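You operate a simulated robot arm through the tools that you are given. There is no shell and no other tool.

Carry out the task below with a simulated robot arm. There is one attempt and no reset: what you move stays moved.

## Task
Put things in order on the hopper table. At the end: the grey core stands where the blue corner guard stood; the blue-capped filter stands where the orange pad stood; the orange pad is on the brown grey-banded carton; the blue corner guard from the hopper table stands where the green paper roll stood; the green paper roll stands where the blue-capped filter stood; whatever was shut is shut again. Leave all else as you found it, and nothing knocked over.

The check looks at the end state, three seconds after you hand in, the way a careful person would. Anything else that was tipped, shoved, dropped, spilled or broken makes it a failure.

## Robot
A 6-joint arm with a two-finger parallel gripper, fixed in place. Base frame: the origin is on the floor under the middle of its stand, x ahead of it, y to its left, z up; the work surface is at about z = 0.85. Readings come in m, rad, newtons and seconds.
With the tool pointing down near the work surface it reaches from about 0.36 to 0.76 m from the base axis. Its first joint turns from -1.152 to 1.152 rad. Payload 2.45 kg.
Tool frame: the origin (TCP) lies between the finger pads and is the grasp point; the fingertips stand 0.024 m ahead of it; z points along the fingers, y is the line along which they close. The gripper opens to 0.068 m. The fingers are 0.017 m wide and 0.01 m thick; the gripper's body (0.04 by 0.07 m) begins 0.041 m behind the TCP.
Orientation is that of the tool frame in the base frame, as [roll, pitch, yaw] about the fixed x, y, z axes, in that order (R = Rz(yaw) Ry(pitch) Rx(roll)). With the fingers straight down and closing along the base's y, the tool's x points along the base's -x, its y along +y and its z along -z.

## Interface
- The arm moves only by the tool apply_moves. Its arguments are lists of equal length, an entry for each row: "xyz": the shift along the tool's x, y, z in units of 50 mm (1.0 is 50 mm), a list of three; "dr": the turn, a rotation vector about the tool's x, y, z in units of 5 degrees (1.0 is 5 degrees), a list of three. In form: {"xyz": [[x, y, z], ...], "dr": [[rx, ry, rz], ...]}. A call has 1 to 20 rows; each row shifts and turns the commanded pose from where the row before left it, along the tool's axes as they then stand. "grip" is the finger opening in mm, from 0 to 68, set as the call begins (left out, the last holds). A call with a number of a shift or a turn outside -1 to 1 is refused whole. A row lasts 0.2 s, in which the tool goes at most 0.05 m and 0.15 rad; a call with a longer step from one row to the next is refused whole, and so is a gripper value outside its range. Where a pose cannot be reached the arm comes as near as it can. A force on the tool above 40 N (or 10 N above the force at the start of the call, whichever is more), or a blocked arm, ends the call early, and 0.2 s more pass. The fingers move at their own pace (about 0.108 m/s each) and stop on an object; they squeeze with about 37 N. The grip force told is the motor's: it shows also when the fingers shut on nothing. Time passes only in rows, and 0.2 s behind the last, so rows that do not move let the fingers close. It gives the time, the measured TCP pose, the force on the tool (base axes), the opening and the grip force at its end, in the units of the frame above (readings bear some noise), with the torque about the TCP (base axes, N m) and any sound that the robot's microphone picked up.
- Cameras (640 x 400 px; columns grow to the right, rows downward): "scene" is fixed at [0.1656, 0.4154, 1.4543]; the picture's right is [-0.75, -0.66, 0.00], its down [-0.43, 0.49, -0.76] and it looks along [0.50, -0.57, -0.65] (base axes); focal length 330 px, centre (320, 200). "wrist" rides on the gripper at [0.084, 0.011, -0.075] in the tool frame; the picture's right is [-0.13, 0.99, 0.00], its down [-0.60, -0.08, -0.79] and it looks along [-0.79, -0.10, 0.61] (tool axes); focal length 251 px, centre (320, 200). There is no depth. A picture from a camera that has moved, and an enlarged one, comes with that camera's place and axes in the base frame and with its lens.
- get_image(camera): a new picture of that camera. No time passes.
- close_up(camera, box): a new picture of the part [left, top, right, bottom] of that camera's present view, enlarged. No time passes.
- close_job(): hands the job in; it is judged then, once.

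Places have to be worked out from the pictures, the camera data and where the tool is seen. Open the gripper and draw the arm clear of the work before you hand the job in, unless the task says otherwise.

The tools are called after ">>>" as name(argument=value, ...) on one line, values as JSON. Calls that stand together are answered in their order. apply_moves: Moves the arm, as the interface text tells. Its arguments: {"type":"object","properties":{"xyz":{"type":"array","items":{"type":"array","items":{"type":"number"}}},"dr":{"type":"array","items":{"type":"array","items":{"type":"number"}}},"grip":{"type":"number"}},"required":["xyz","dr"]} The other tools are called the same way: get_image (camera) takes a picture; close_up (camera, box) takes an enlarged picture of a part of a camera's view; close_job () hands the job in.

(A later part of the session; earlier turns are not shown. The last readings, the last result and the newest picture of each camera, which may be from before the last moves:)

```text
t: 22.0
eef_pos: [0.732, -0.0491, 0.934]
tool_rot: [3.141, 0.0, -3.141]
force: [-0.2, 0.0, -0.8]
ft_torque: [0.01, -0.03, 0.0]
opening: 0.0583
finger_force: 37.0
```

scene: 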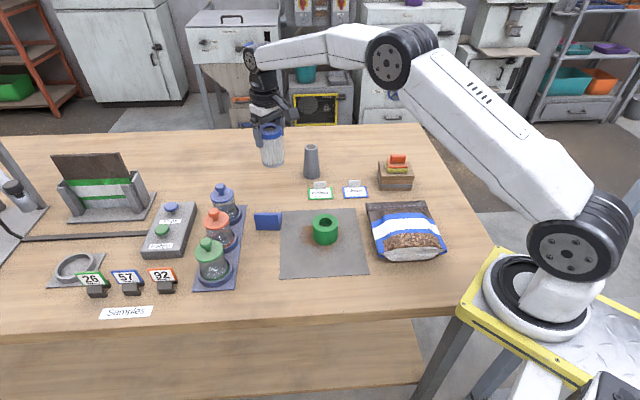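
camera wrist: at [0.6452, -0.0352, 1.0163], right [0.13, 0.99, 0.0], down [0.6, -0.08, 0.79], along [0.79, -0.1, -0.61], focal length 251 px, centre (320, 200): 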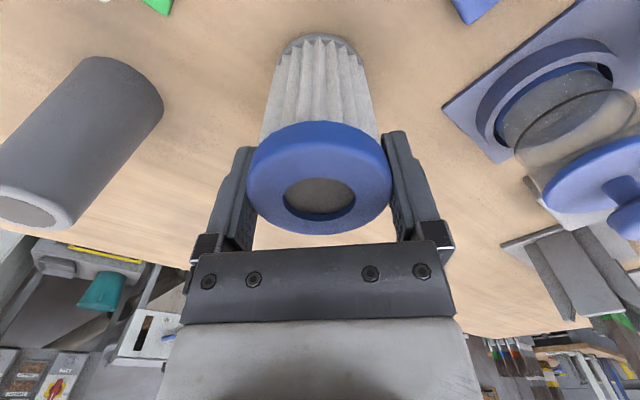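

No contact yet at z 0.934. I'll keep going in ~1 mm steps.

>>> apply_moves(xyz=[[0, 0, 0.02], [0, 0, 0.02]], dr=[[0, 0, 0], [0, 0, 0]])

>>> close_up(camera="scene", box=[240, 130, 320, 220])

```text
t: 22.6
eef_pos: [0.7315, -0.0481, 0.9314]
tool_rot: [-3.14, 0.0, -3.141]
force: [-2.1, -0.5, 3.7]
ft_torque: [0.04, 0.24, 0.02]
opening: 0.0588
finger_force: 37.1
```

```text
4.44 times, centred on (280, 175) of scene
camera zoom: at [0.1655, 0.4154, 1.4543], right [-0.75, -0.66, 0.0], down [-0.43, 0.49, -0.76], along [0.5, -0.57, -0.65], focal length 1467 px, centre (498, 311)
```

zoom: 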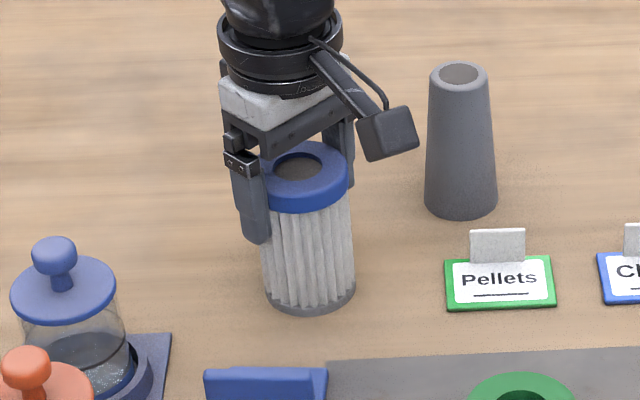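

Light contact (3.7 N). One more millimetre to be sure it sits flat.

>>> apply_moves(xyz=[[0, 0, 0.02]], dr=[[0, 0, 0]])

>>> close_up(camera="scene", box=[256, 165, 300, 210])

>>> close_up(camera="wrist", box=[220, 20, 420, 250])

```text
t: 23.0
eef_pos: [0.7319, -0.0494, 0.9311]
tool_rot: [-3.142, 0.002, -3.141]
force: [-2.6, 0.1, 11.8]
ft_torque: [0.04, 0.58, -0.03]
opening: 0.0587
finger_force: 37.3
```

```text
8.89 times, centred on (278, 188) of scene
camera zoom: at [0.1652, 0.4154, 1.4543], right [-0.75, -0.66, 0.0], down [-0.43, 0.49, -0.76], along [0.5, -0.57, -0.65], focal length 2934 px, centre (693, 311)
```

zoom: 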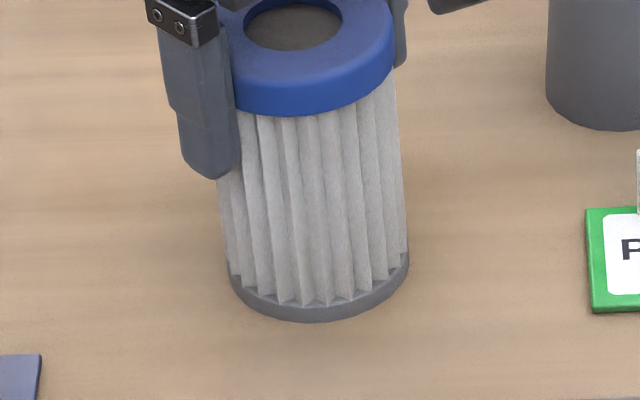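

```text
1.74 times, centred on (320, 135) of wrist
camera zoom: at [0.6481, -0.0389, 1.0077], right [0.13, 0.99, 0.0], down [0.6, -0.08, 0.79], along [0.79, -0.1, -0.61], focal length 437 px, centre (320, 313)
```

zoom: 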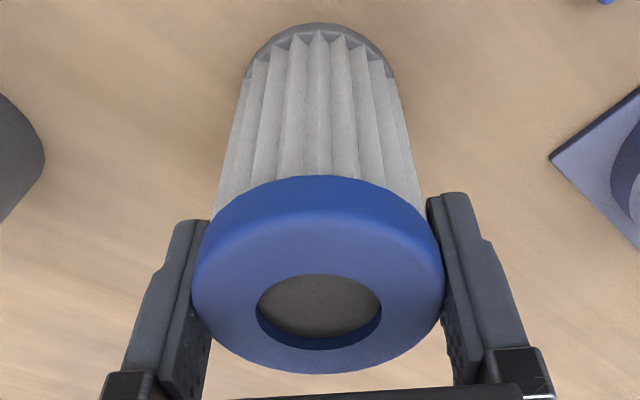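

Contact is at the near bottom edge (tiny tilt); the base centre in the scene (277.8,195.4) matches the pad's old centre (277.9,195.3). Releasing now, without moving, and checking.

>>> apply_moves(xyz=[[0, 0, -0.03], [0, 0, 0], [0, 0, 0]], dr=[[0, 0, 0], [0, 0, 0], [0, 0, 0]], grip=68)

>>> close_up(camera="scene", box=[240, 130, 320, 220])

>>> close_up(camera="wrist", box=[220, 20, 420, 250])

```text
t: 23.8
eef_pos: [0.7309, -0.0486, 0.9318]
tool_rot: [-3.141, -0.001, -3.141]
force: [-0.4, 0.2, 0.7]
ft_torque: [-0.01, 0.02, -0.01]
opening: 0.068
finger_force: 0.0
```

```text
4.44 times, centred on (280, 175) of scene
camera zoom: at [0.1656, 0.4154, 1.4543], right [-0.75, -0.66, 0.0], down [-0.43, 0.49, -0.76], along [0.5, -0.57, -0.65], focal length 1467 px, centre (498, 311)
```

zoom: 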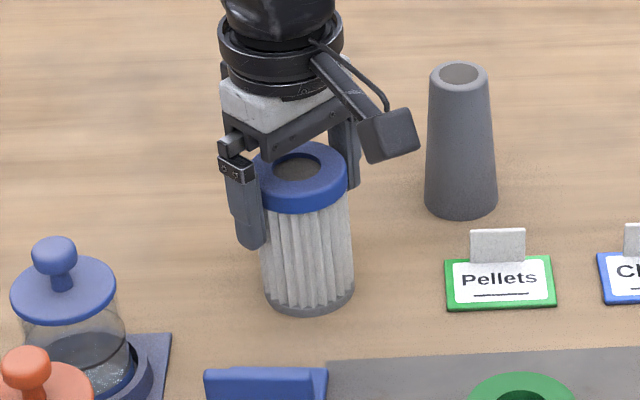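

```text
1.74 times, centred on (320, 135) of wrist
camera zoom: at [0.6474, -0.0384, 1.0072], right [0.13, 0.99, 0.0], down [0.6, -0.08, 0.79], along [0.79, -0.1, -0.61], focal length 437 px, centre (320, 313)
```

zoom: 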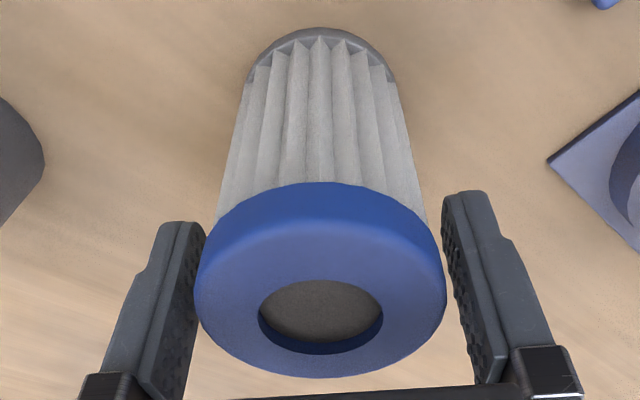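

The filter stands upright on its own. I'll retreat straight up and move towards the roll.

>>> apply_moves(xyz=[[0, 0, -0.4], [0, 0, -0.8], [0, 0, -1], [0, 0, -0.8]], dr=[[0, 0, 0], [0, 0, 0], [0, 0, 0], [0, 0, 0]])

>>> get_image(camera="scene")

>>> get_image(camera="wrist")

```text
t: 24.8
eef_pos: [0.7295, -0.0506, 1.0843]
tool_rot: [3.141, 0.0, 3.141]
force: [-1.1, 1.0, -0.5]
ft_torque: [-0.02, 0.01, -0.01]
opening: 0.0678
finger_force: 0.0
```

```text
taken
```

scene: 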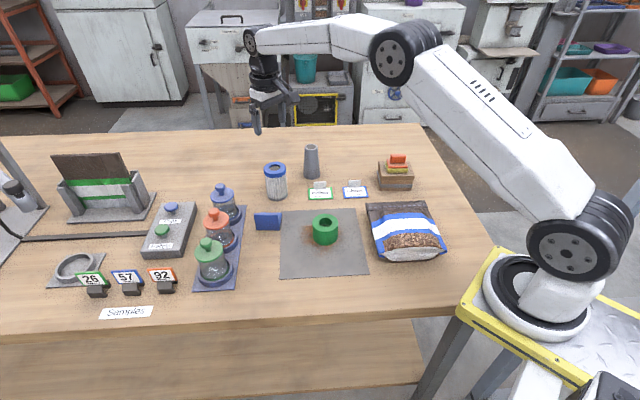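

```text
taken
camera wrist: at [0.6461, -0.0393, 1.1598], right [0.13, 0.99, 0.0], down [0.6, -0.08, 0.79], along [0.79, -0.1, -0.61], focal length 251 px, centre (320, 200)
```

wrist: 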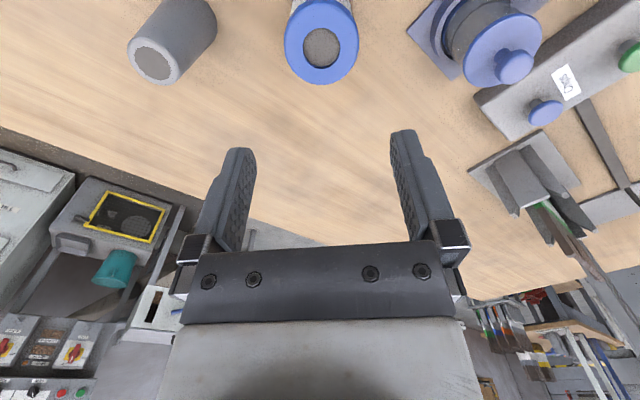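

Filter done. Next the green roll at ≈ (0.523, -0.013): I'll move above it and hover at z ≈ 0.965 to verify centring (clearance is only ~3 mm per side).

>>> apply_moves(xyz=[[0.826, 0.15, 0], [0.826, 0.15, 0], [0.826, 0.15, 0], [0.826, 0.15, 0], [0.826, 0.15, 0], [0, 0, 0.8], [0, 0, 0.8], [0, 0, 0.8]], dr=[[0, 0, 0], [0, 0, 0], [0, 0, 0], [0, 0, 0], [0, 0, 0], [0, 0, 0], [0, 0, 0], [0, 0, 0]])

>>> get_image(camera="wrist")

>>> close_up(camera="scene", box=[270, 170, 380, 280])

```text
t: 26.6
eef_pos: [0.5242, -0.0136, 0.9627]
tool_rot: [-3.141, 0.0, 3.141]
force: [-0.5, -0.1, 0.5]
ft_torque: [-0.01, -0.04, 0.04]
opening: 0.0681
finger_force: 0.1
```

```text
taken
camera wrist: at [0.4406, -0.0038, 1.037], right [0.13, 0.99, 0.0], down [0.6, -0.08, 0.79], along [0.79, -0.1, -0.61], focal length 251 px, centre (320, 200)
```

wrist: 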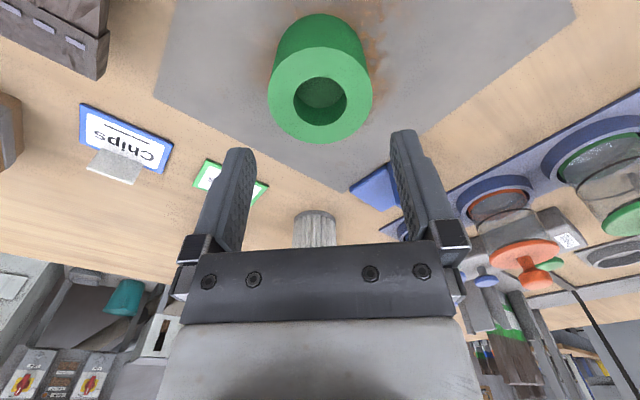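

```text
3.64 times, centred on (325, 225) of scene
camera zoom: at [0.1656, 0.4154, 1.4543], right [-0.75, -0.66, 0.0], down [-0.43, 0.49, -0.76], along [0.5, -0.57, -0.65], focal length 1200 px, centre (302, 109)
```

zoom: 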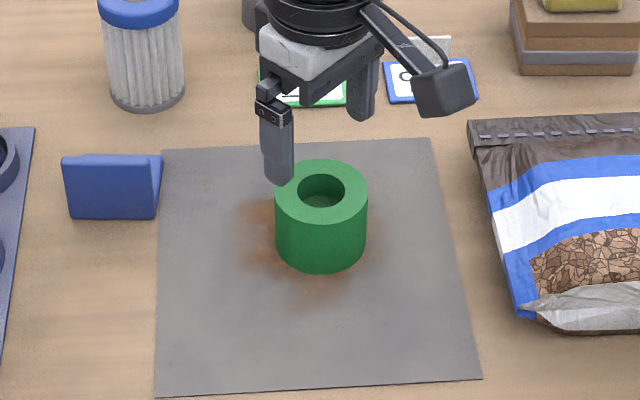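

Laterally centred (hole centre u=320); about 4 mm offset in x. I'll correct and descend to just above the roll's rim for a final check.

>>> apply_moves(xyz=[[0.08, 0, 0.3], [0, 0, 0.3]], dr=[[0, 0, 0], [0, 0, 0]])

>>> close_up(camera="wrist", box=[200, 20, 440, 250])

```text
t: 27.2
eef_pos: [0.52, -0.0145, 0.9319]
tool_rot: [-3.141, 0.001, 3.141]
force: [-0.5, -0.5, -0.6]
ft_torque: [0.0, 0.02, 0.02]
opening: 0.068
finger_force: 0.1
```

```text
1.74 times, centred on (320, 135) of wrist
camera zoom: at [0.4359, -0.0041, 1.0071], right [0.13, 0.99, 0.0], down [0.6, -0.08, 0.79], along [0.79, -0.1, -0.61], focal length 437 px, centre (320, 313)
```

zoom: 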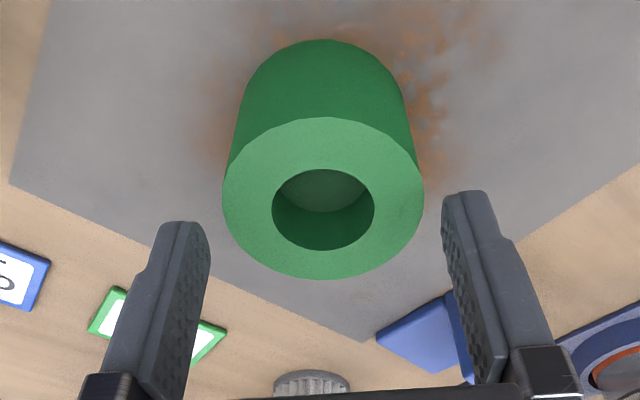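

The roll is centred between the fingertips (roll mid 323, finger mid 326 px). Descending to TCP ≈ 0.887.

>>> apply_moves(xyz=[[0, 0.01, 0.3], [0, 0, 0.3], [0, 0, 0.3]], dr=[[0, 0, 0], [0, 0, 0], [0, 0, 0]])

>>> close_up(camera="wrist", box=[200, 20, 440, 250])

```text
t: 28.0
eef_pos: [0.5212, -0.0115, 0.8865]
tool_rot: [-3.141, 0.0, -3.141]
force: [0.1, -0.9, -0.5]
ft_torque: [0.01, -0.02, 0.03]
opening: 0.0683
finger_force: 0.0
```

```text
1.74 times, centred on (320, 135) of wrist
camera zoom: at [0.4376, -0.0022, 0.9617], right [0.13, 0.99, 0.0], down [0.6, -0.08, 0.79], along [0.79, -0.1, -0.61], focal length 437 px, centre (320, 313)
```

zoom: 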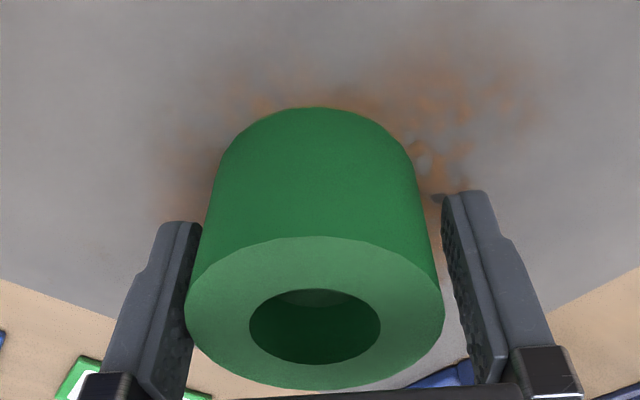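

No contact, roll centred. Closing.

>>> apply_moves(xyz=[[0, 0, 0], [0, 0, 0], [0, 0, 0]], dr=[[0, 0, 0], [0, 0, 0], [0, 0, 0]], grip=40)

>>> close_up(camera="wrist", box=[200, 20, 440, 250])

```text
t: 28.8
eef_pos: [0.5219, -0.0126, 0.8861]
tool_rot: [-3.141, 0.0, -3.14]
force: [-0.1, 0.7, -0.6]
ft_torque: [0.0, 0.02, -0.01]
opening: 0.061
finger_force: 36.8
```

```text
1.74 times, centred on (320, 135) of wrist
camera zoom: at [0.4375, -0.0023, 0.9619], right [0.13, 0.99, 0.0], down [0.6, -0.08, 0.79], along [0.79, -0.1, -0.61], focal length 437 px, centre (320, 313)
```

zoom: 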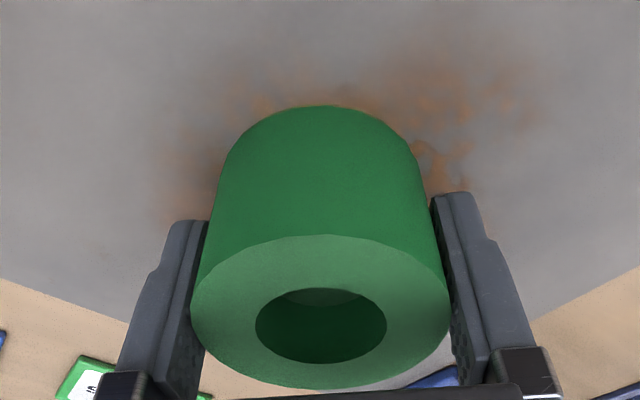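

Roll gripped (61 mm). I'll lift and carry it to the filter's former place (0.522, 0.156).

>>> apply_moves(xyz=[[0, 0, -0.4], [0, 0, -0.8], [0, 0, -0.8], [0, 0.846, 0], [0, 0.846, 0], [0, 0.846, 0], [0, 0.846, 0], [0, 0, 0]], dr=[[0, 0, 0], [0, 0, 0], [0, 0, 0], [0, 0, 0], [0, 0, 0], [0, 0, 0], [0, 0, 0], [0, 0, 0]])

>>> get_image(camera="scene")

>>> get_image(camera="wrist")

```text
t: 30.6
eef_pos: [0.5221, 0.1555, 0.9897]
tool_rot: [-3.14, 0.0, 3.141]
force: [-0.9, 0.4, -1.0]
ft_torque: [0.01, 0.0, 0.02]
opening: 0.061
finger_force: 37.0
```

```text
taken
```

scene: 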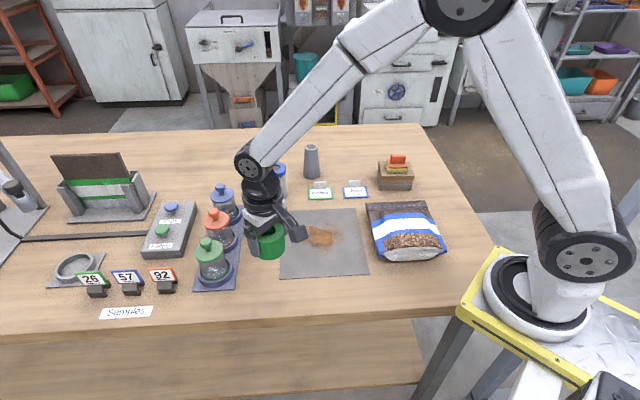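

```text
taken
camera wrist: at [0.4383, 0.1659, 1.0661], right [0.13, 0.99, 0.0], down [0.6, -0.08, 0.79], along [0.79, -0.1, -0.61], focal length 251 px, centre (320, 200)
```

wrist: 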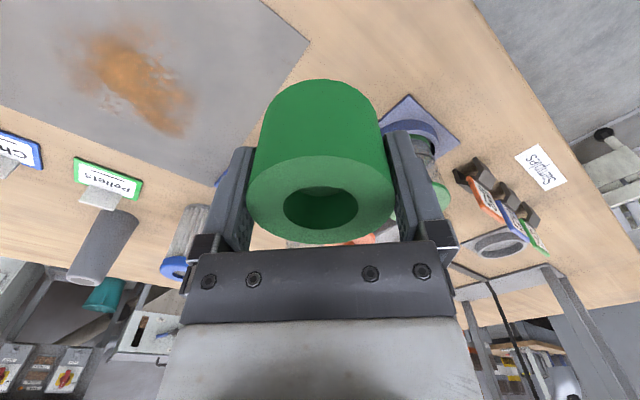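

Positioned over the filter's old place. Lowering to ~8 mm above contact.

>>> apply_moves(xyz=[[0, 0, 0.7], [0, 0, 0.7], [0, 0, 0.5]], dr=[[0, 0, 0], [0, 0, 0], [0, 0, 0]])

>>> close_up(camera="scene", box=[222, 210, 322, 310])

```text
t: 31.4
eef_pos: [0.5213, 0.1587, 0.8939]
tool_rot: [-3.14, 0.0, 3.141]
force: [-0.2, 0.0, -1.0]
ft_torque: [-0.04, -0.03, 0.01]
opening: 0.0609
finger_force: 36.4
```

```text
4.00 times, centred on (272, 260) of scene
camera zoom: at [0.1656, 0.4154, 1.4543], right [-0.75, -0.66, 0.0], down [-0.43, 0.49, -0.76], along [0.5, -0.57, -0.65], focal length 1320 px, centre (512, -40)
```

zoom: 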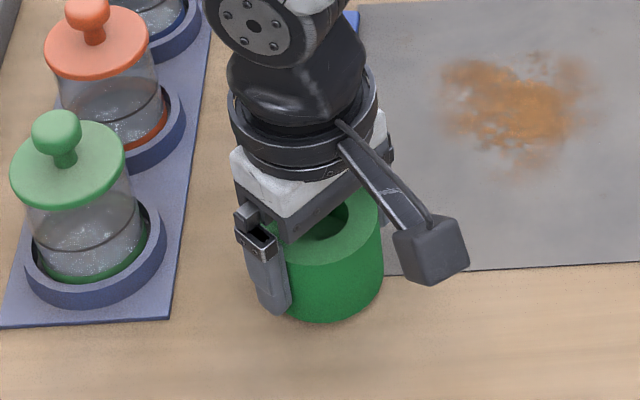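

The roll reads y ≈ 0.1587, about 3 mm beyond the target; nudging y by -3 mm and lowering to contact.

>>> apply_moves(xyz=[[0, -0.07, 0.06], [0, 0, 0.06], [0, 0, 0.03]], dr=[[0, 0, 0], [0, 0, 0], [0, 0, 0]])

```text
t: 32.2
eef_pos: [0.5216, 0.1516, 0.8859]
tool_rot: [3.141, -0.001, -3.141]
force: [-7.5, 0.1, 18.1]
ft_torque: [-0.04, 0.29, -0.03]
opening: 0.061
finger_force: 36.9
```

Firm contact at z 0.886 (18 N). I'll ease up 1 mm and check position before release.

>>> apply_moves(xyz=[[0, 0, -0.02]], dr=[[0, 0, 0]])

>>> close_up(camera="scene", box=[222, 210, 322, 310])

>>> get_image(camera="wrist")

```text
t: 32.6
eef_pos: [0.5224, 0.1524, 0.8868]
tool_rot: [-3.14, -0.001, -3.141]
force: [-3.1, -3.8, 9.3]
ft_torque: [-0.1, 0.04, 0.01]
opening: 0.0611
finger_force: 37.0
```

```text
4.00 times, centred on (272, 260) of scene
camera zoom: at [0.1654, 0.4153, 1.4544], right [-0.75, -0.66, 0.0], down [-0.43, 0.49, -0.76], along [0.5, -0.57, -0.65], focal length 1320 px, centre (512, -40)
```

zoom: 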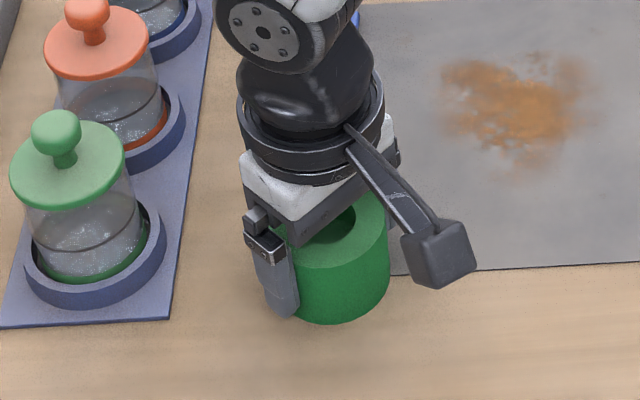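

```text
taken
camera wrist: at [0.4378, 0.1636, 0.9616], right [0.13, 0.99, 0.0], down [0.6, -0.08, 0.79], along [0.79, -0.1, -0.61], focal length 251 px, centre (320, 200)
```

wrist: 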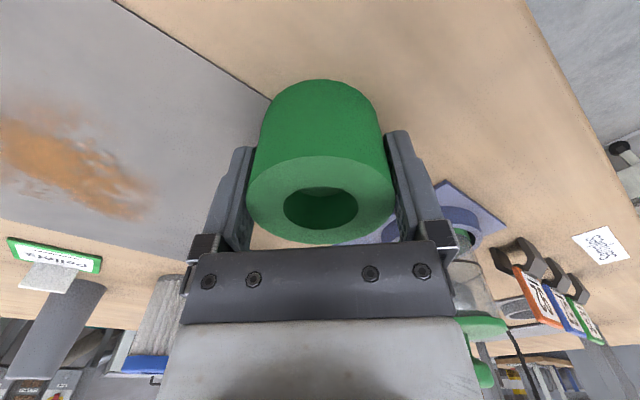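

The roll's base centre matches the filter's original spot within ~2 mm. Releasing.

>>> apply_moves(xyz=[[0, 0, 0], [0, 0, 0], [0, 0, 0]], dr=[[0, 0, 0], [0, 0, 0], [0, 0, 0]], grip=68)

>>> get_image(camera="wrist")

```text
t: 33.4
eef_pos: [0.52, 0.1529, 0.8852]
tool_rot: [3.142, -0.001, -3.14]
force: [0.1, 0.0, 0.6]
ft_torque: [0.02, 0.0, -0.02]
opening: 0.0681
finger_force: 0.0
```

```text
taken
camera wrist: at [0.4378, 0.164, 0.9616], right [0.13, 0.99, 0.0], down [0.6, -0.08, 0.79], along [0.79, -0.1, -0.61], focal length 251 px, centre (320, 200)
```

wrist: 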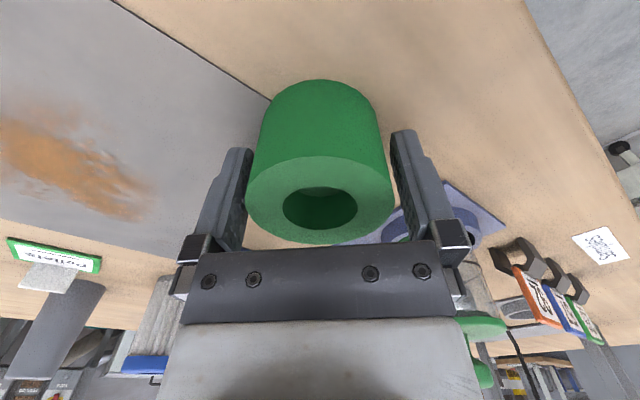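

The roll stands free. I'll rise, turn yaw to ~221° (to pinch the guard's upright leg across its thickness) and hover over the leg at ≈ (0.6495, 0.0625).

>>> apply_moves(xyz=[[0, 0, -0.4], [0, 0, -1], [0, 0, -1], [0, 0, -1], [0, 0, 0], [0, 0, 0], [0, 0, 0], [0, 0, 0], [0, 0, 0], [0, 0, 0], [0, 0, 0], [0, 0, 0], [0, 0, 0], [-0.184, -0.76, 0.25], [-0.184, -0.76, 0.25], [-0.184, -0.76, 0.25], [-0.184, -0.76, 0.25]], dr=[[0, 0, 0], [0, 0, 0], [0, 0, 0], [0, 0, 0], [0, 0, -0.916], [0, 0, -0.916], [0, 0, -0.916], [0, 0, -0.916], [0, 0, -0.916], [0, 0, -0.916], [0, 0, -0.916], [0, 0, -0.916], [0, 0, -0.916], [0, 0, 0], [0, 0, 0], [0, 0, 0], [0, 0, 0]])

>>> get_image(camera="scene")

>>> get_image(camera="wrist")

```text
t: 37.0
eef_pos: [0.6498, 0.0611, 1.0016]
tool_rot: [3.141, 0.0, -2.422]
force: [0.5, -0.1, 0.6]
ft_torque: [0.0, 0.0, 0.0]
opening: 0.0681
finger_force: 0.2
```

```text
taken
```

scene: 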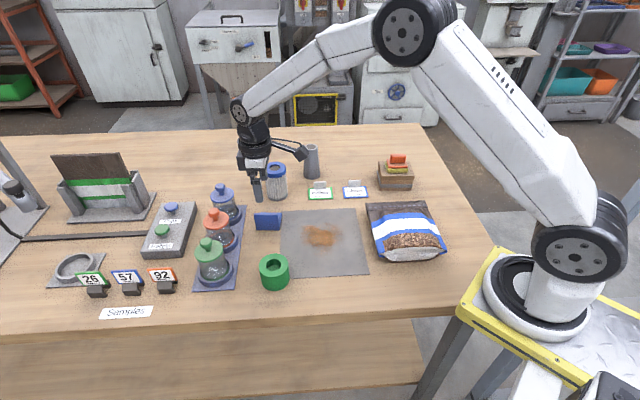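

```text
taken
camera wrist: at [0.5798, 0.0137, 1.077], right [-0.56, 0.83, 0.0], down [0.51, 0.34, 0.79], along [0.66, 0.44, -0.61], focal length 251 px, centre (320, 200)
```

wrist: 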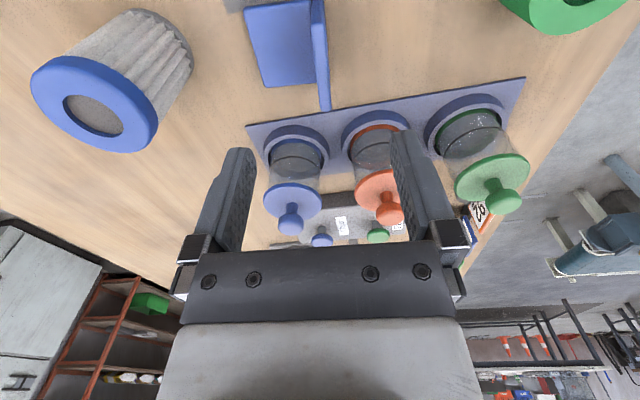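

The guard's leg sits almost straight under the TCP. Zooming for exact leg position.

>>> close_up(camera="wrist", box=[230, 0, 390, 120])

>>> close_up(camera="scene", box=[220, 160, 310, 240])

```text
3.33 times, centred on (310, 60) of wrist
camera zoom: at [0.5798, 0.0137, 1.077], right [-0.56, 0.83, 0.0], down [0.51, 0.34, 0.79], along [0.66, 0.44, -0.61], focal length 838 px, centre (353, 667)
```

zoom: 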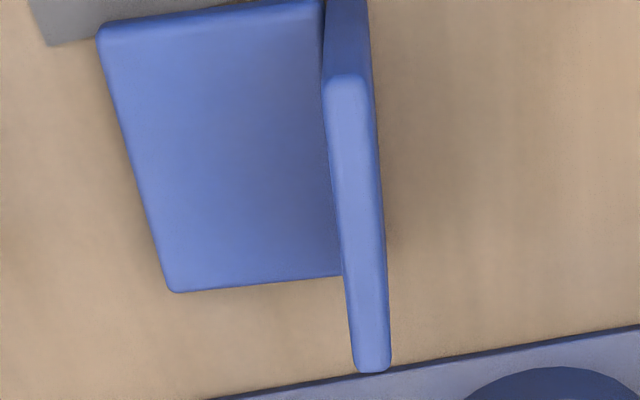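

```text
5.00 times, centred on (265, 200) of scene
camera zoom: at [0.1656, 0.4154, 1.4543], right [-0.75, -0.66, 0.0], down [-0.43, 0.49, -0.76], along [0.5, -0.57, -0.65], focal length 1650 px, centre (595, 200)
```

zoom: 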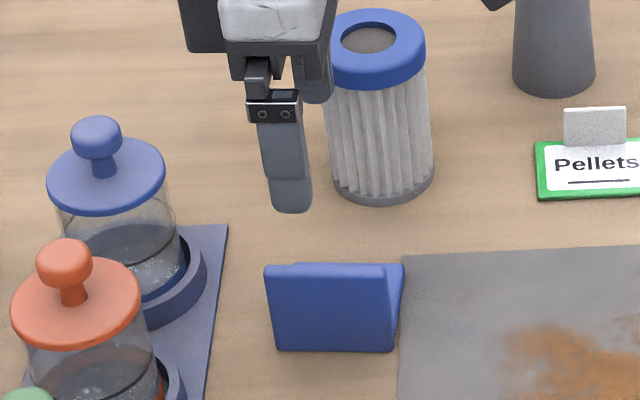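

Leg mid ≈ (0.6487, 0.0619), axis ~40°, thickness ~8 mm. Opening to 40 mm, tiny yaw trim, descending to TCP ≈ 0.893 (tips ~10 mm above the floor leg).

>>> apply_moves(xyz=[[0, 0.026, 0.7], [0, 0, 0.7], [0, 0, 0.5], [0, 0, 0.27]], dr=[[0, 0, 0.2], [0, 0, 0], [0, 0, 0], [0, 0, 0]], grip=40)

>>> close_up(camera="wrist", box=[200, 20, 440, 250])

>>> close_up(camera="scene", box=[220, 160, 310, 240])

```text
t: 38.0
eef_pos: [0.6458, 0.0614, 0.8956]
tool_rot: [3.141, 0.003, -2.44]
force: [-0.2, -0.4, 0.1]
ft_torque: [0.0, 0.01, -0.01]
opening: 0.04
finger_force: 0.0
```

```text
1.74 times, centred on (320, 135) of wrist
camera zoom: at [0.575, 0.0157, 0.9712], right [-0.54, 0.84, 0.0], down [0.51, 0.33, 0.79], along [0.67, 0.43, -0.61], focal length 437 px, centre (320, 313)
```

zoom: 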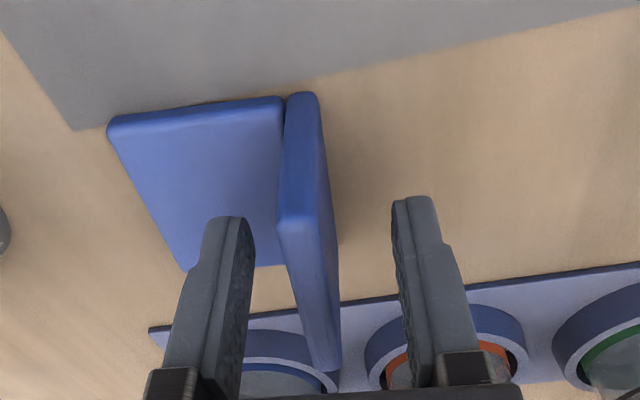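

```text
5.00 times, centred on (265, 200) of scene
camera zoom: at [0.1656, 0.4154, 1.4543], right [-0.75, -0.66, 0.0], down [-0.43, 0.49, -0.76], along [0.5, -0.57, -0.65], focal length 1650 px, centre (595, 200)
```

zoom: 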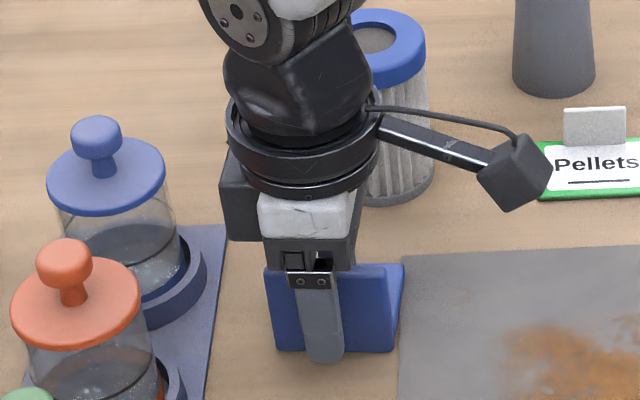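

The fingers straddle the upright leg cleanly. Closing.

>>> apply_moves(xyz=[[0, 0, 0], [0, 0, 0], [0, 0, 0], [0, 0, 0]], dr=[[0, 0, 0], [0, 0, 0], [0, 0, 0], [0, 0, 0]], grip=0)

>>> close_up(camera="wrist", box=[200, 20, 440, 250])

>>> close_up(camera="scene", box=[220, 160, 310, 240])

```text
t: 39.0
eef_pos: [0.6462, 0.0608, 0.8961]
tool_rot: [-3.142, 0.0, -2.438]
force: [-0.3, 0.1, -0.9]
ft_torque: [-0.01, 0.04, 0.01]
opening: 0.0082
finger_force: 30.1
```

```text
1.74 times, centred on (320, 135) of wrist
camera zoom: at [0.5749, 0.0157, 0.9715], right [-0.54, 0.84, 0.0], down [0.51, 0.33, 0.79], along [0.67, 0.43, -0.61], focal length 437 px, centre (320, 313)
```

zoom: 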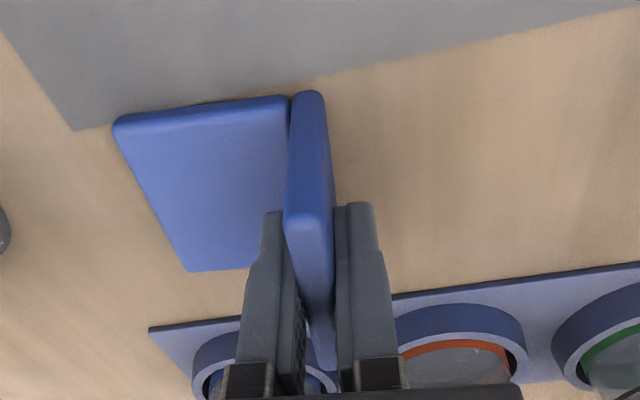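

```text
5.00 times, centred on (265, 200) of scene
camera zoom: at [0.1656, 0.4154, 1.4543], right [-0.75, -0.66, 0.0], down [-0.43, 0.49, -0.76], along [0.5, -0.57, -0.65], focal length 1650 px, centre (595, 200)
```

zoom: 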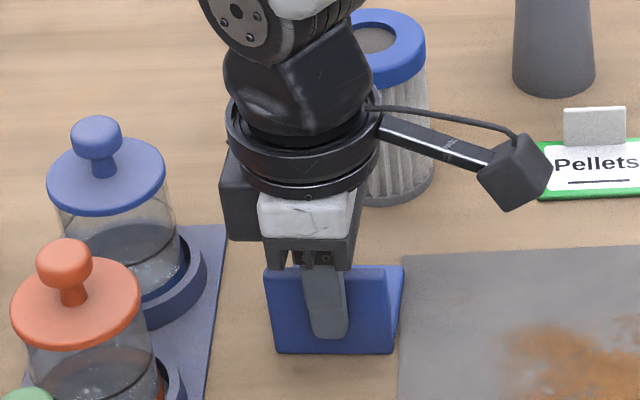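

Leg held (8.2 mm). The guard barely shifted. I'll lift 100 mm and carry it so its footprint centre lands on the roll's old spot (0.5215, -0.014), i.e. TCP ≈ (0.503, 0.004).

>>> apply_moves(xyz=[[0, 0, -0.4], [0, 0, -0.8], [0, 0, -0.8], [0.732, 0.243, 0], [0.732, 0.243, 0], [0.732, 0.243, 0], [0.732, 0.243, 0], [0, 0, 0]], dr=[[0, 0, 0], [0, 0, 0], [0, 0, 0], [0, 0, 0], [0, 0, 0], [0, 0, 0], [0, 0, 0], [0, 0, 0]])

>>> get_image(camera="scene")

>>> get_image(camera="wrist")

```text
t: 40.8
eef_pos: [0.5038, 0.0058, 0.999]
tool_rot: [3.141, -0.001, -2.44]
force: [-0.5, 0.3, -0.2]
ft_torque: [0.0, -0.02, -0.02]
opening: 0.0079
finger_force: 30.2
```

```text
taken
```

scene: 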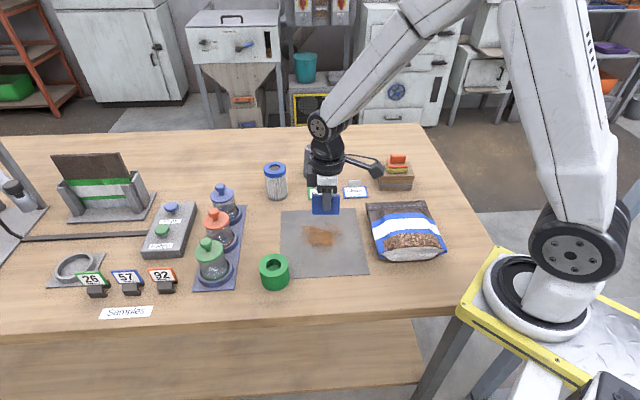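

```text
taken
camera wrist: at [0.4328, -0.0407, 1.075], right [-0.54, 0.84, 0.0], down [0.51, 0.33, 0.79], along [0.67, 0.43, -0.61], focal length 251 px, centre (320, 200)
```

wrist: 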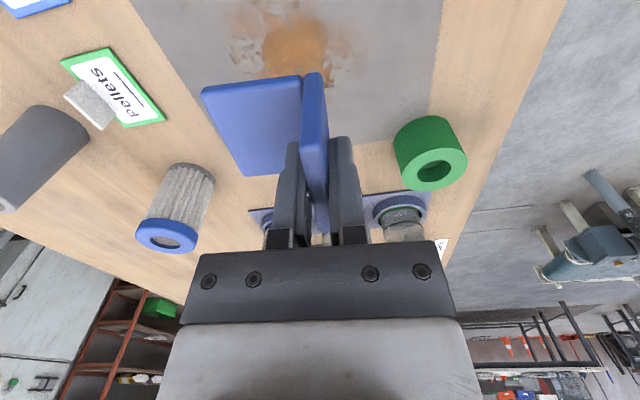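

Guard is level and over the mat. Lowering to ~7 mm above the surface, then checking against the roll's old position.

>>> apply_moves(xyz=[[0, 0, 0.7], [0, 0, 0.7], [0, 0, 0.46]], dr=[[0, 0, 0], [0, 0, 0], [0, 0, 0]])

>>> close_up(camera="scene", box=[290, 190, 370, 260])

>>> get_image(camera="wrist")

```text
t: 41.6
eef_pos: [0.5022, 0.0054, 0.9058]
tool_rot: [3.141, 0.001, -2.439]
force: [0.2, 0.4, 0.0]
ft_torque: [0.0, 0.01, 0.02]
opening: 0.008
finger_force: 30.1
```

```text
5.71 times, centred on (330, 225) of scene
camera zoom: at [0.1656, 0.4154, 1.4543], right [-0.75, -0.66, 0.0], down [-0.43, 0.49, -0.76], along [0.5, -0.57, -0.65], focal length 1886 px, centre (263, 57)
```

zoom: 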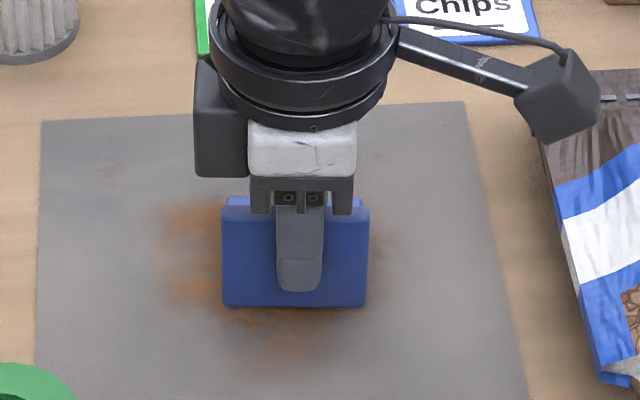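

```text
taken
camera wrist: at [0.432, -0.0406, 0.9803], right [-0.54, 0.84, 0.0], down [0.51, 0.33, 0.79], along [0.67, 0.43, -0.61], focal length 251 px, centre (320, 200)
```

wrist: 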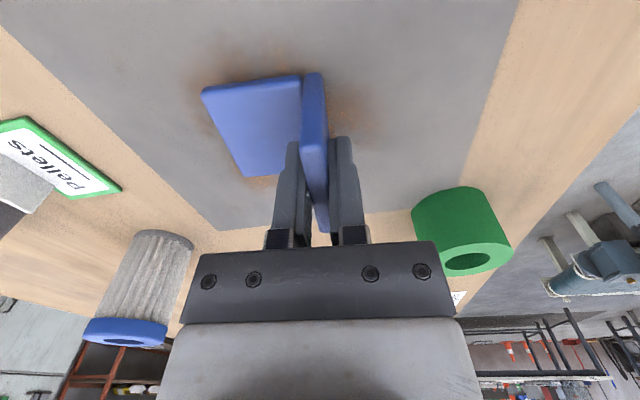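

Projected footprint centre (325.6, 237.3) px matches the roll's old base centre (325.1, 236.6). Lowering to contact.

>>> apply_moves(xyz=[[0, 0, 0.06], [0, 0, 0.04]], dr=[[0, 0, 0], [0, 0, 0]])

```text
t: 42.2
eef_pos: [0.5022, 0.006, 0.8996]
tool_rot: [-3.141, 0.0, -2.44]
force: [0.5, -0.6, 0.1]
ft_torque: [0.04, 0.02, 0.0]
opening: 0.008
finger_force: 29.9
```

No contact yet. Continuing in 1 mm steps.

>>> apply_moves(xyz=[[0, 0, 0.03], [0, 0, 0.02]], dr=[[0, 0, 0], [0, 0, 0]])

```text
t: 42.8
eef_pos: [0.5042, 0.008, 0.8959]
tool_rot: [3.141, 0.001, -2.439]
force: [0.0, -0.2, 0.3]
ft_torque: [0.0, -0.01, -0.01]
opening: 0.0081
finger_force: 30.7
```

>>> apply_moves(xyz=[[0, 0, 0.02], [0, 0, 0.02]], dr=[[0, 0, 0], [0, 0, 0]])

>>> close_up(camera="scene", box=[290, 190, 370, 260])

```text
t: 43.4
eef_pos: [0.504, 0.0074, 0.8965]
tool_rot: [3.141, 0.0, -2.441]
force: [-7.1, 0.4, 19.9]
ft_torque: [-0.07, 0.11, -0.03]
opening: 0.0078
finger_force: 30.4
```

```text
5.71 times, centred on (330, 225) of scene
camera zoom: at [0.1651, 0.4154, 1.4544], right [-0.75, -0.66, 0.0], down [-0.43, 0.49, -0.76], along [0.5, -0.57, -0.65], focal length 1886 px, centre (263, 57)
```

zoom: 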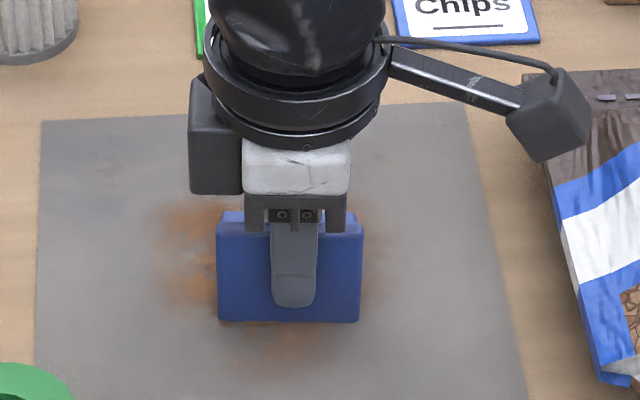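

Contact confirmed (20 N); position matches within ~3 mm. I'll ease the pressure by 1 mm, open to 40 mm, and retreat upward.

>>> apply_moves(xyz=[[0, 0, -0.02], [0, 0, 0]], dr=[[0, 0, 0], [0, 0, 0]])

>>> apply_moves(xyz=[[0, 0, 0], [0, 0, 0], [0, 0, -0.3], [0, 0, -0.8], [0, 0, -1], [0, 0, -1]], dr=[[0, 0, 0], [0, 0, 0], [0, 0, 0], [0, 0, 0], [0, 0, 0], [0, 0, 0]], grip=36)

>>> get_image(camera="scene")

>>> get_image(camera="wrist")

```text
t: 44.0
eef_pos: [0.5034, 0.0078, 0.8949]
tool_rot: [-3.141, 0.001, -2.439]
force: [-3.8, 1.9, 17.4]
ft_torque: [-0.06, 0.12, 0.03]
opening: 0.0079
finger_force: 29.8
```

```text
t: 45.4
eef_pos: [0.5043, 0.0041, 1.0522]
tool_rot: [-3.14, 0.0, -2.441]
force: [-0.1, 0.6, -0.5]
ft_torque: [-0.02, -0.01, 0.03]
opening: 0.0359
finger_force: 0.1
```

```text
taken
```

scene: 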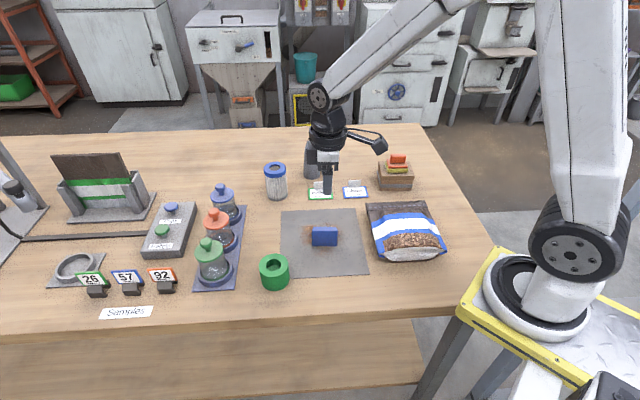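

```text
taken
camera wrist: at [0.4333, -0.0426, 1.1282], right [-0.54, 0.84, 0.0], down [0.51, 0.33, 0.79], along [0.67, 0.43, -0.61], focal length 251 px, centre (320, 200)
```

wrist: 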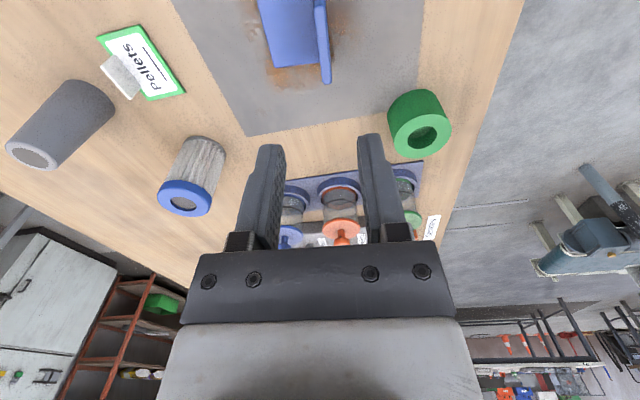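

The guard stands on the mat at the roll's old spot. Now the core: I'll rotate back to yaw 180° and move to near it at z ≈ 1.05 for a wrist view.

>>> apply_moves(xyz=[[0, 0, 0], [0, 0, 0], [0, 0, 0], [0, 0, 0], [0, 0, 0], [0, 0, 0], [0, 0, 0], [0, 0, 0], [0, 0, 0], [-0.634, -0.634, 0], [-0.634, -0.634, 0], [-0.634, -0.634, 0], [-0.634, -0.634, 0], [-0.634, -0.634, 0], [-0.634, -0.634, 0]], dr=[[0, 0, 0.893], [0, 0, 0.893], [0, 0, 0.893], [0, 0, 0.893], [0, 0, 0.893], [0, 0, 0.893], [0, 0, 0.893], [0, 0, 0.893], [0, 0, 0.893], [0, 0, 0], [0, 0, 0], [0, 0, 0], [0, 0, 0], [0, 0, 0], [0, 0, 0]], grip=68)

>>> get_image(camera="scene")

>>> get_image(camera="wrist")

```text
t: 48.6
eef_pos: [0.6956, -0.1843, 1.0489]
tool_rot: [-3.141, -0.002, 3.142]
force: [-0.3, 0.0, -0.1]
ft_torque: [-0.04, -0.01, -0.02]
opening: 0.0679
finger_force: 0.1
```

```text
taken
```

scene: 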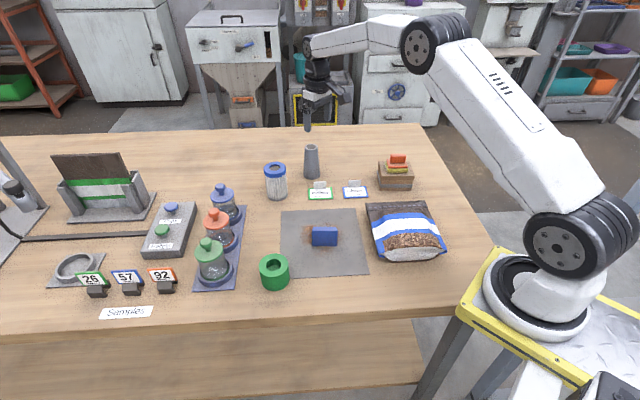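

```text
taken
camera wrist: at [0.6119, -0.1734, 1.1242], right [0.13, 0.99, 0.0], down [0.6, -0.08, 0.79], along [0.79, -0.1, -0.61], focal length 251 px, centre (320, 200)
```

wrist: 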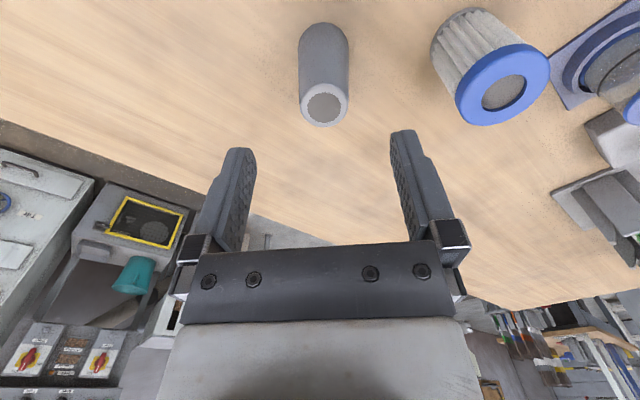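

Core is right ahead. Zooming to get its top and base centres.

>>> close_up(camera="wrist", box=[270, 10, 380, 140])

```text
3.08 times, centred on (325, 75) of wrist
camera zoom: at [0.6119, -0.1734, 1.1242], right [0.13, 0.99, 0.0], down [0.6, -0.08, 0.79], along [0.79, -0.1, -0.61], focal length 774 px, centre (305, 585)
```

zoom: 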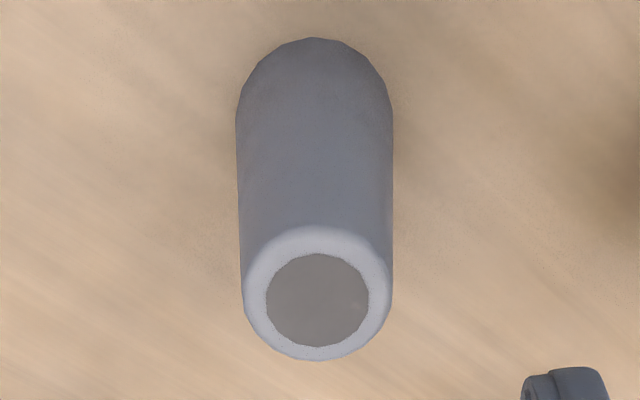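

Core centre ≈ (0.7225, -0.1845). Moving over it with tips just above its top.

>>> apply_moves(xyz=[[-0.266, 0, 0.6], [-0.266, 0, 0.6]], dr=[[0, 0, 0], [0, 0, 0]])

>>> get_image(camera="wrist")

```text
t: 49.2
eef_pos: [0.7242, -0.1831, 0.9879]
tool_rot: [-3.141, 0.003, 3.14]
force: [-0.4, 1.0, 0.1]
ft_torque: [-0.04, 0.02, -0.01]
opening: 0.0678
finger_force: 0.1
```

```text
taken
camera wrist: at [0.6401, -0.1721, 1.0638], right [0.13, 0.99, 0.0], down [0.6, -0.08, 0.79], along [0.79, -0.1, -0.61], focal length 251 px, centre (320, 200)
```

wrist: 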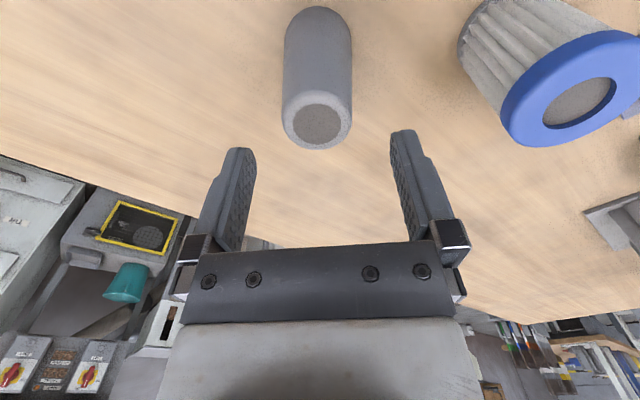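

Aligned (top centre at (317,125) vs. predicted (320,126)). Descending to TCP ≈ 0.925.

>>> apply_moves(xyz=[[0, -0.03, 0.5], [0, 0, 0.5], [0, 0, 0.26]], dr=[[0, 0, 0], [0, 0, 0], [0, 0, 0]])

>>> get_image(camera="wrist")

>>> close_up(camera="scene", box=[270, 110, 360, 200])

```text
t: 50.0
eef_pos: [0.7196, -0.1838, 0.9256]
tool_rot: [3.139, 0.002, -3.14]
force: [-0.4, 0.0, -0.2]
ft_torque: [0.02, 0.03, -0.05]
opening: 0.068
finger_force: 0.0
```

```text
taken
camera wrist: at [0.6369, -0.1742, 1.0016], right [0.13, 0.99, 0.0], down [0.6, -0.08, 0.79], along [0.79, -0.1, -0.61], focal length 251 px, centre (320, 200)
```

wrist: 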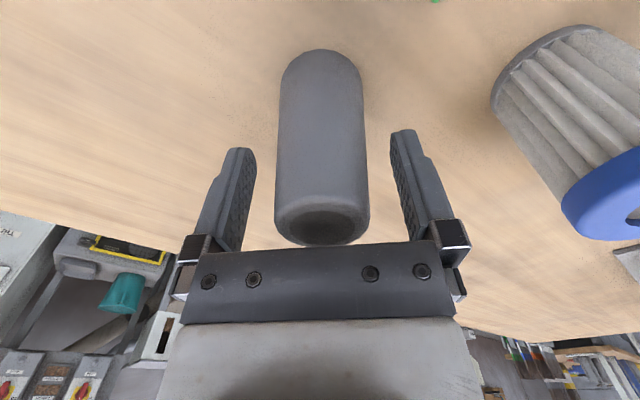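

```text
4.44 times, centred on (315, 155) of scene
camera zoom: at [0.1656, 0.4154, 1.4543], right [-0.75, -0.66, 0.0], down [-0.43, 0.49, -0.76], along [0.5, -0.57, -0.65], focal length 1467 px, centre (342, 400)
```

zoom: 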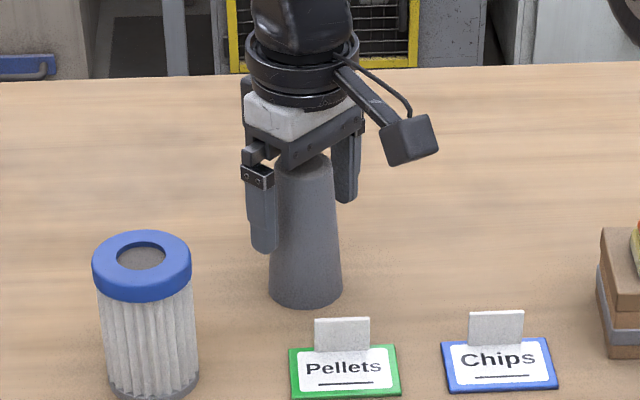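

The core is centred between the fingers. Closing.

>>> apply_moves(xyz=[[0, 0, 0], [0, 0, 0], [0, 0, 0], [0, 0, 0]], dr=[[0, 0, 0], [0, 0, 0], [0, 0, 0], [0, 0, 0]], grip=25)

>>> get_image(camera="wrist")

>>> close_up(camera="scene", box=[270, 110, 360, 200])

```text
t: 51.0
eef_pos: [0.721, -0.1842, 0.9259]
tool_rot: [3.141, 0.0, -3.14]
force: [0.4, 0.4, 0.0]
ft_torque: [-0.01, 0.03, -0.01]
opening: 0.0427
finger_force: 36.9
```

```text
taken
camera wrist: at [0.6368, -0.1742, 1.0017], right [0.13, 0.99, 0.0], down [0.6, -0.08, 0.79], along [0.79, -0.1, -0.61], focal length 251 px, centre (320, 200)
```

wrist: 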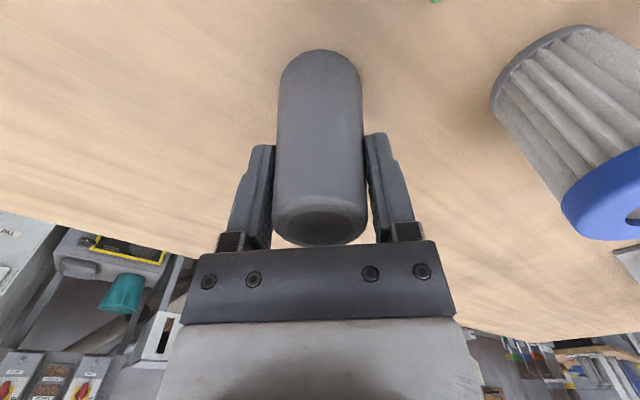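

```text
4.44 times, centred on (315, 155) of scene
camera zoom: at [0.1656, 0.4154, 1.4543], right [-0.75, -0.66, 0.0], down [-0.43, 0.49, -0.76], along [0.5, -0.57, -0.65], focal length 1467 px, centre (342, 400)
```

zoom: 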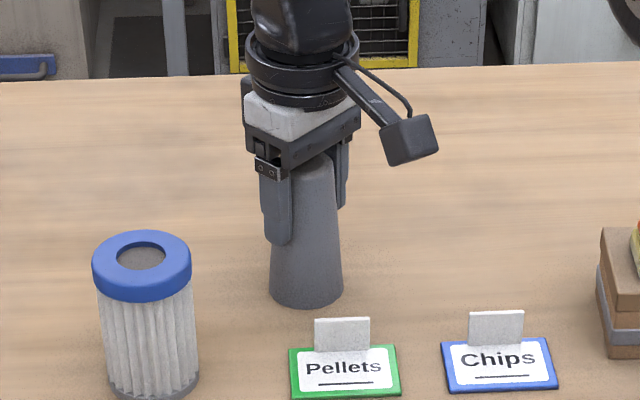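

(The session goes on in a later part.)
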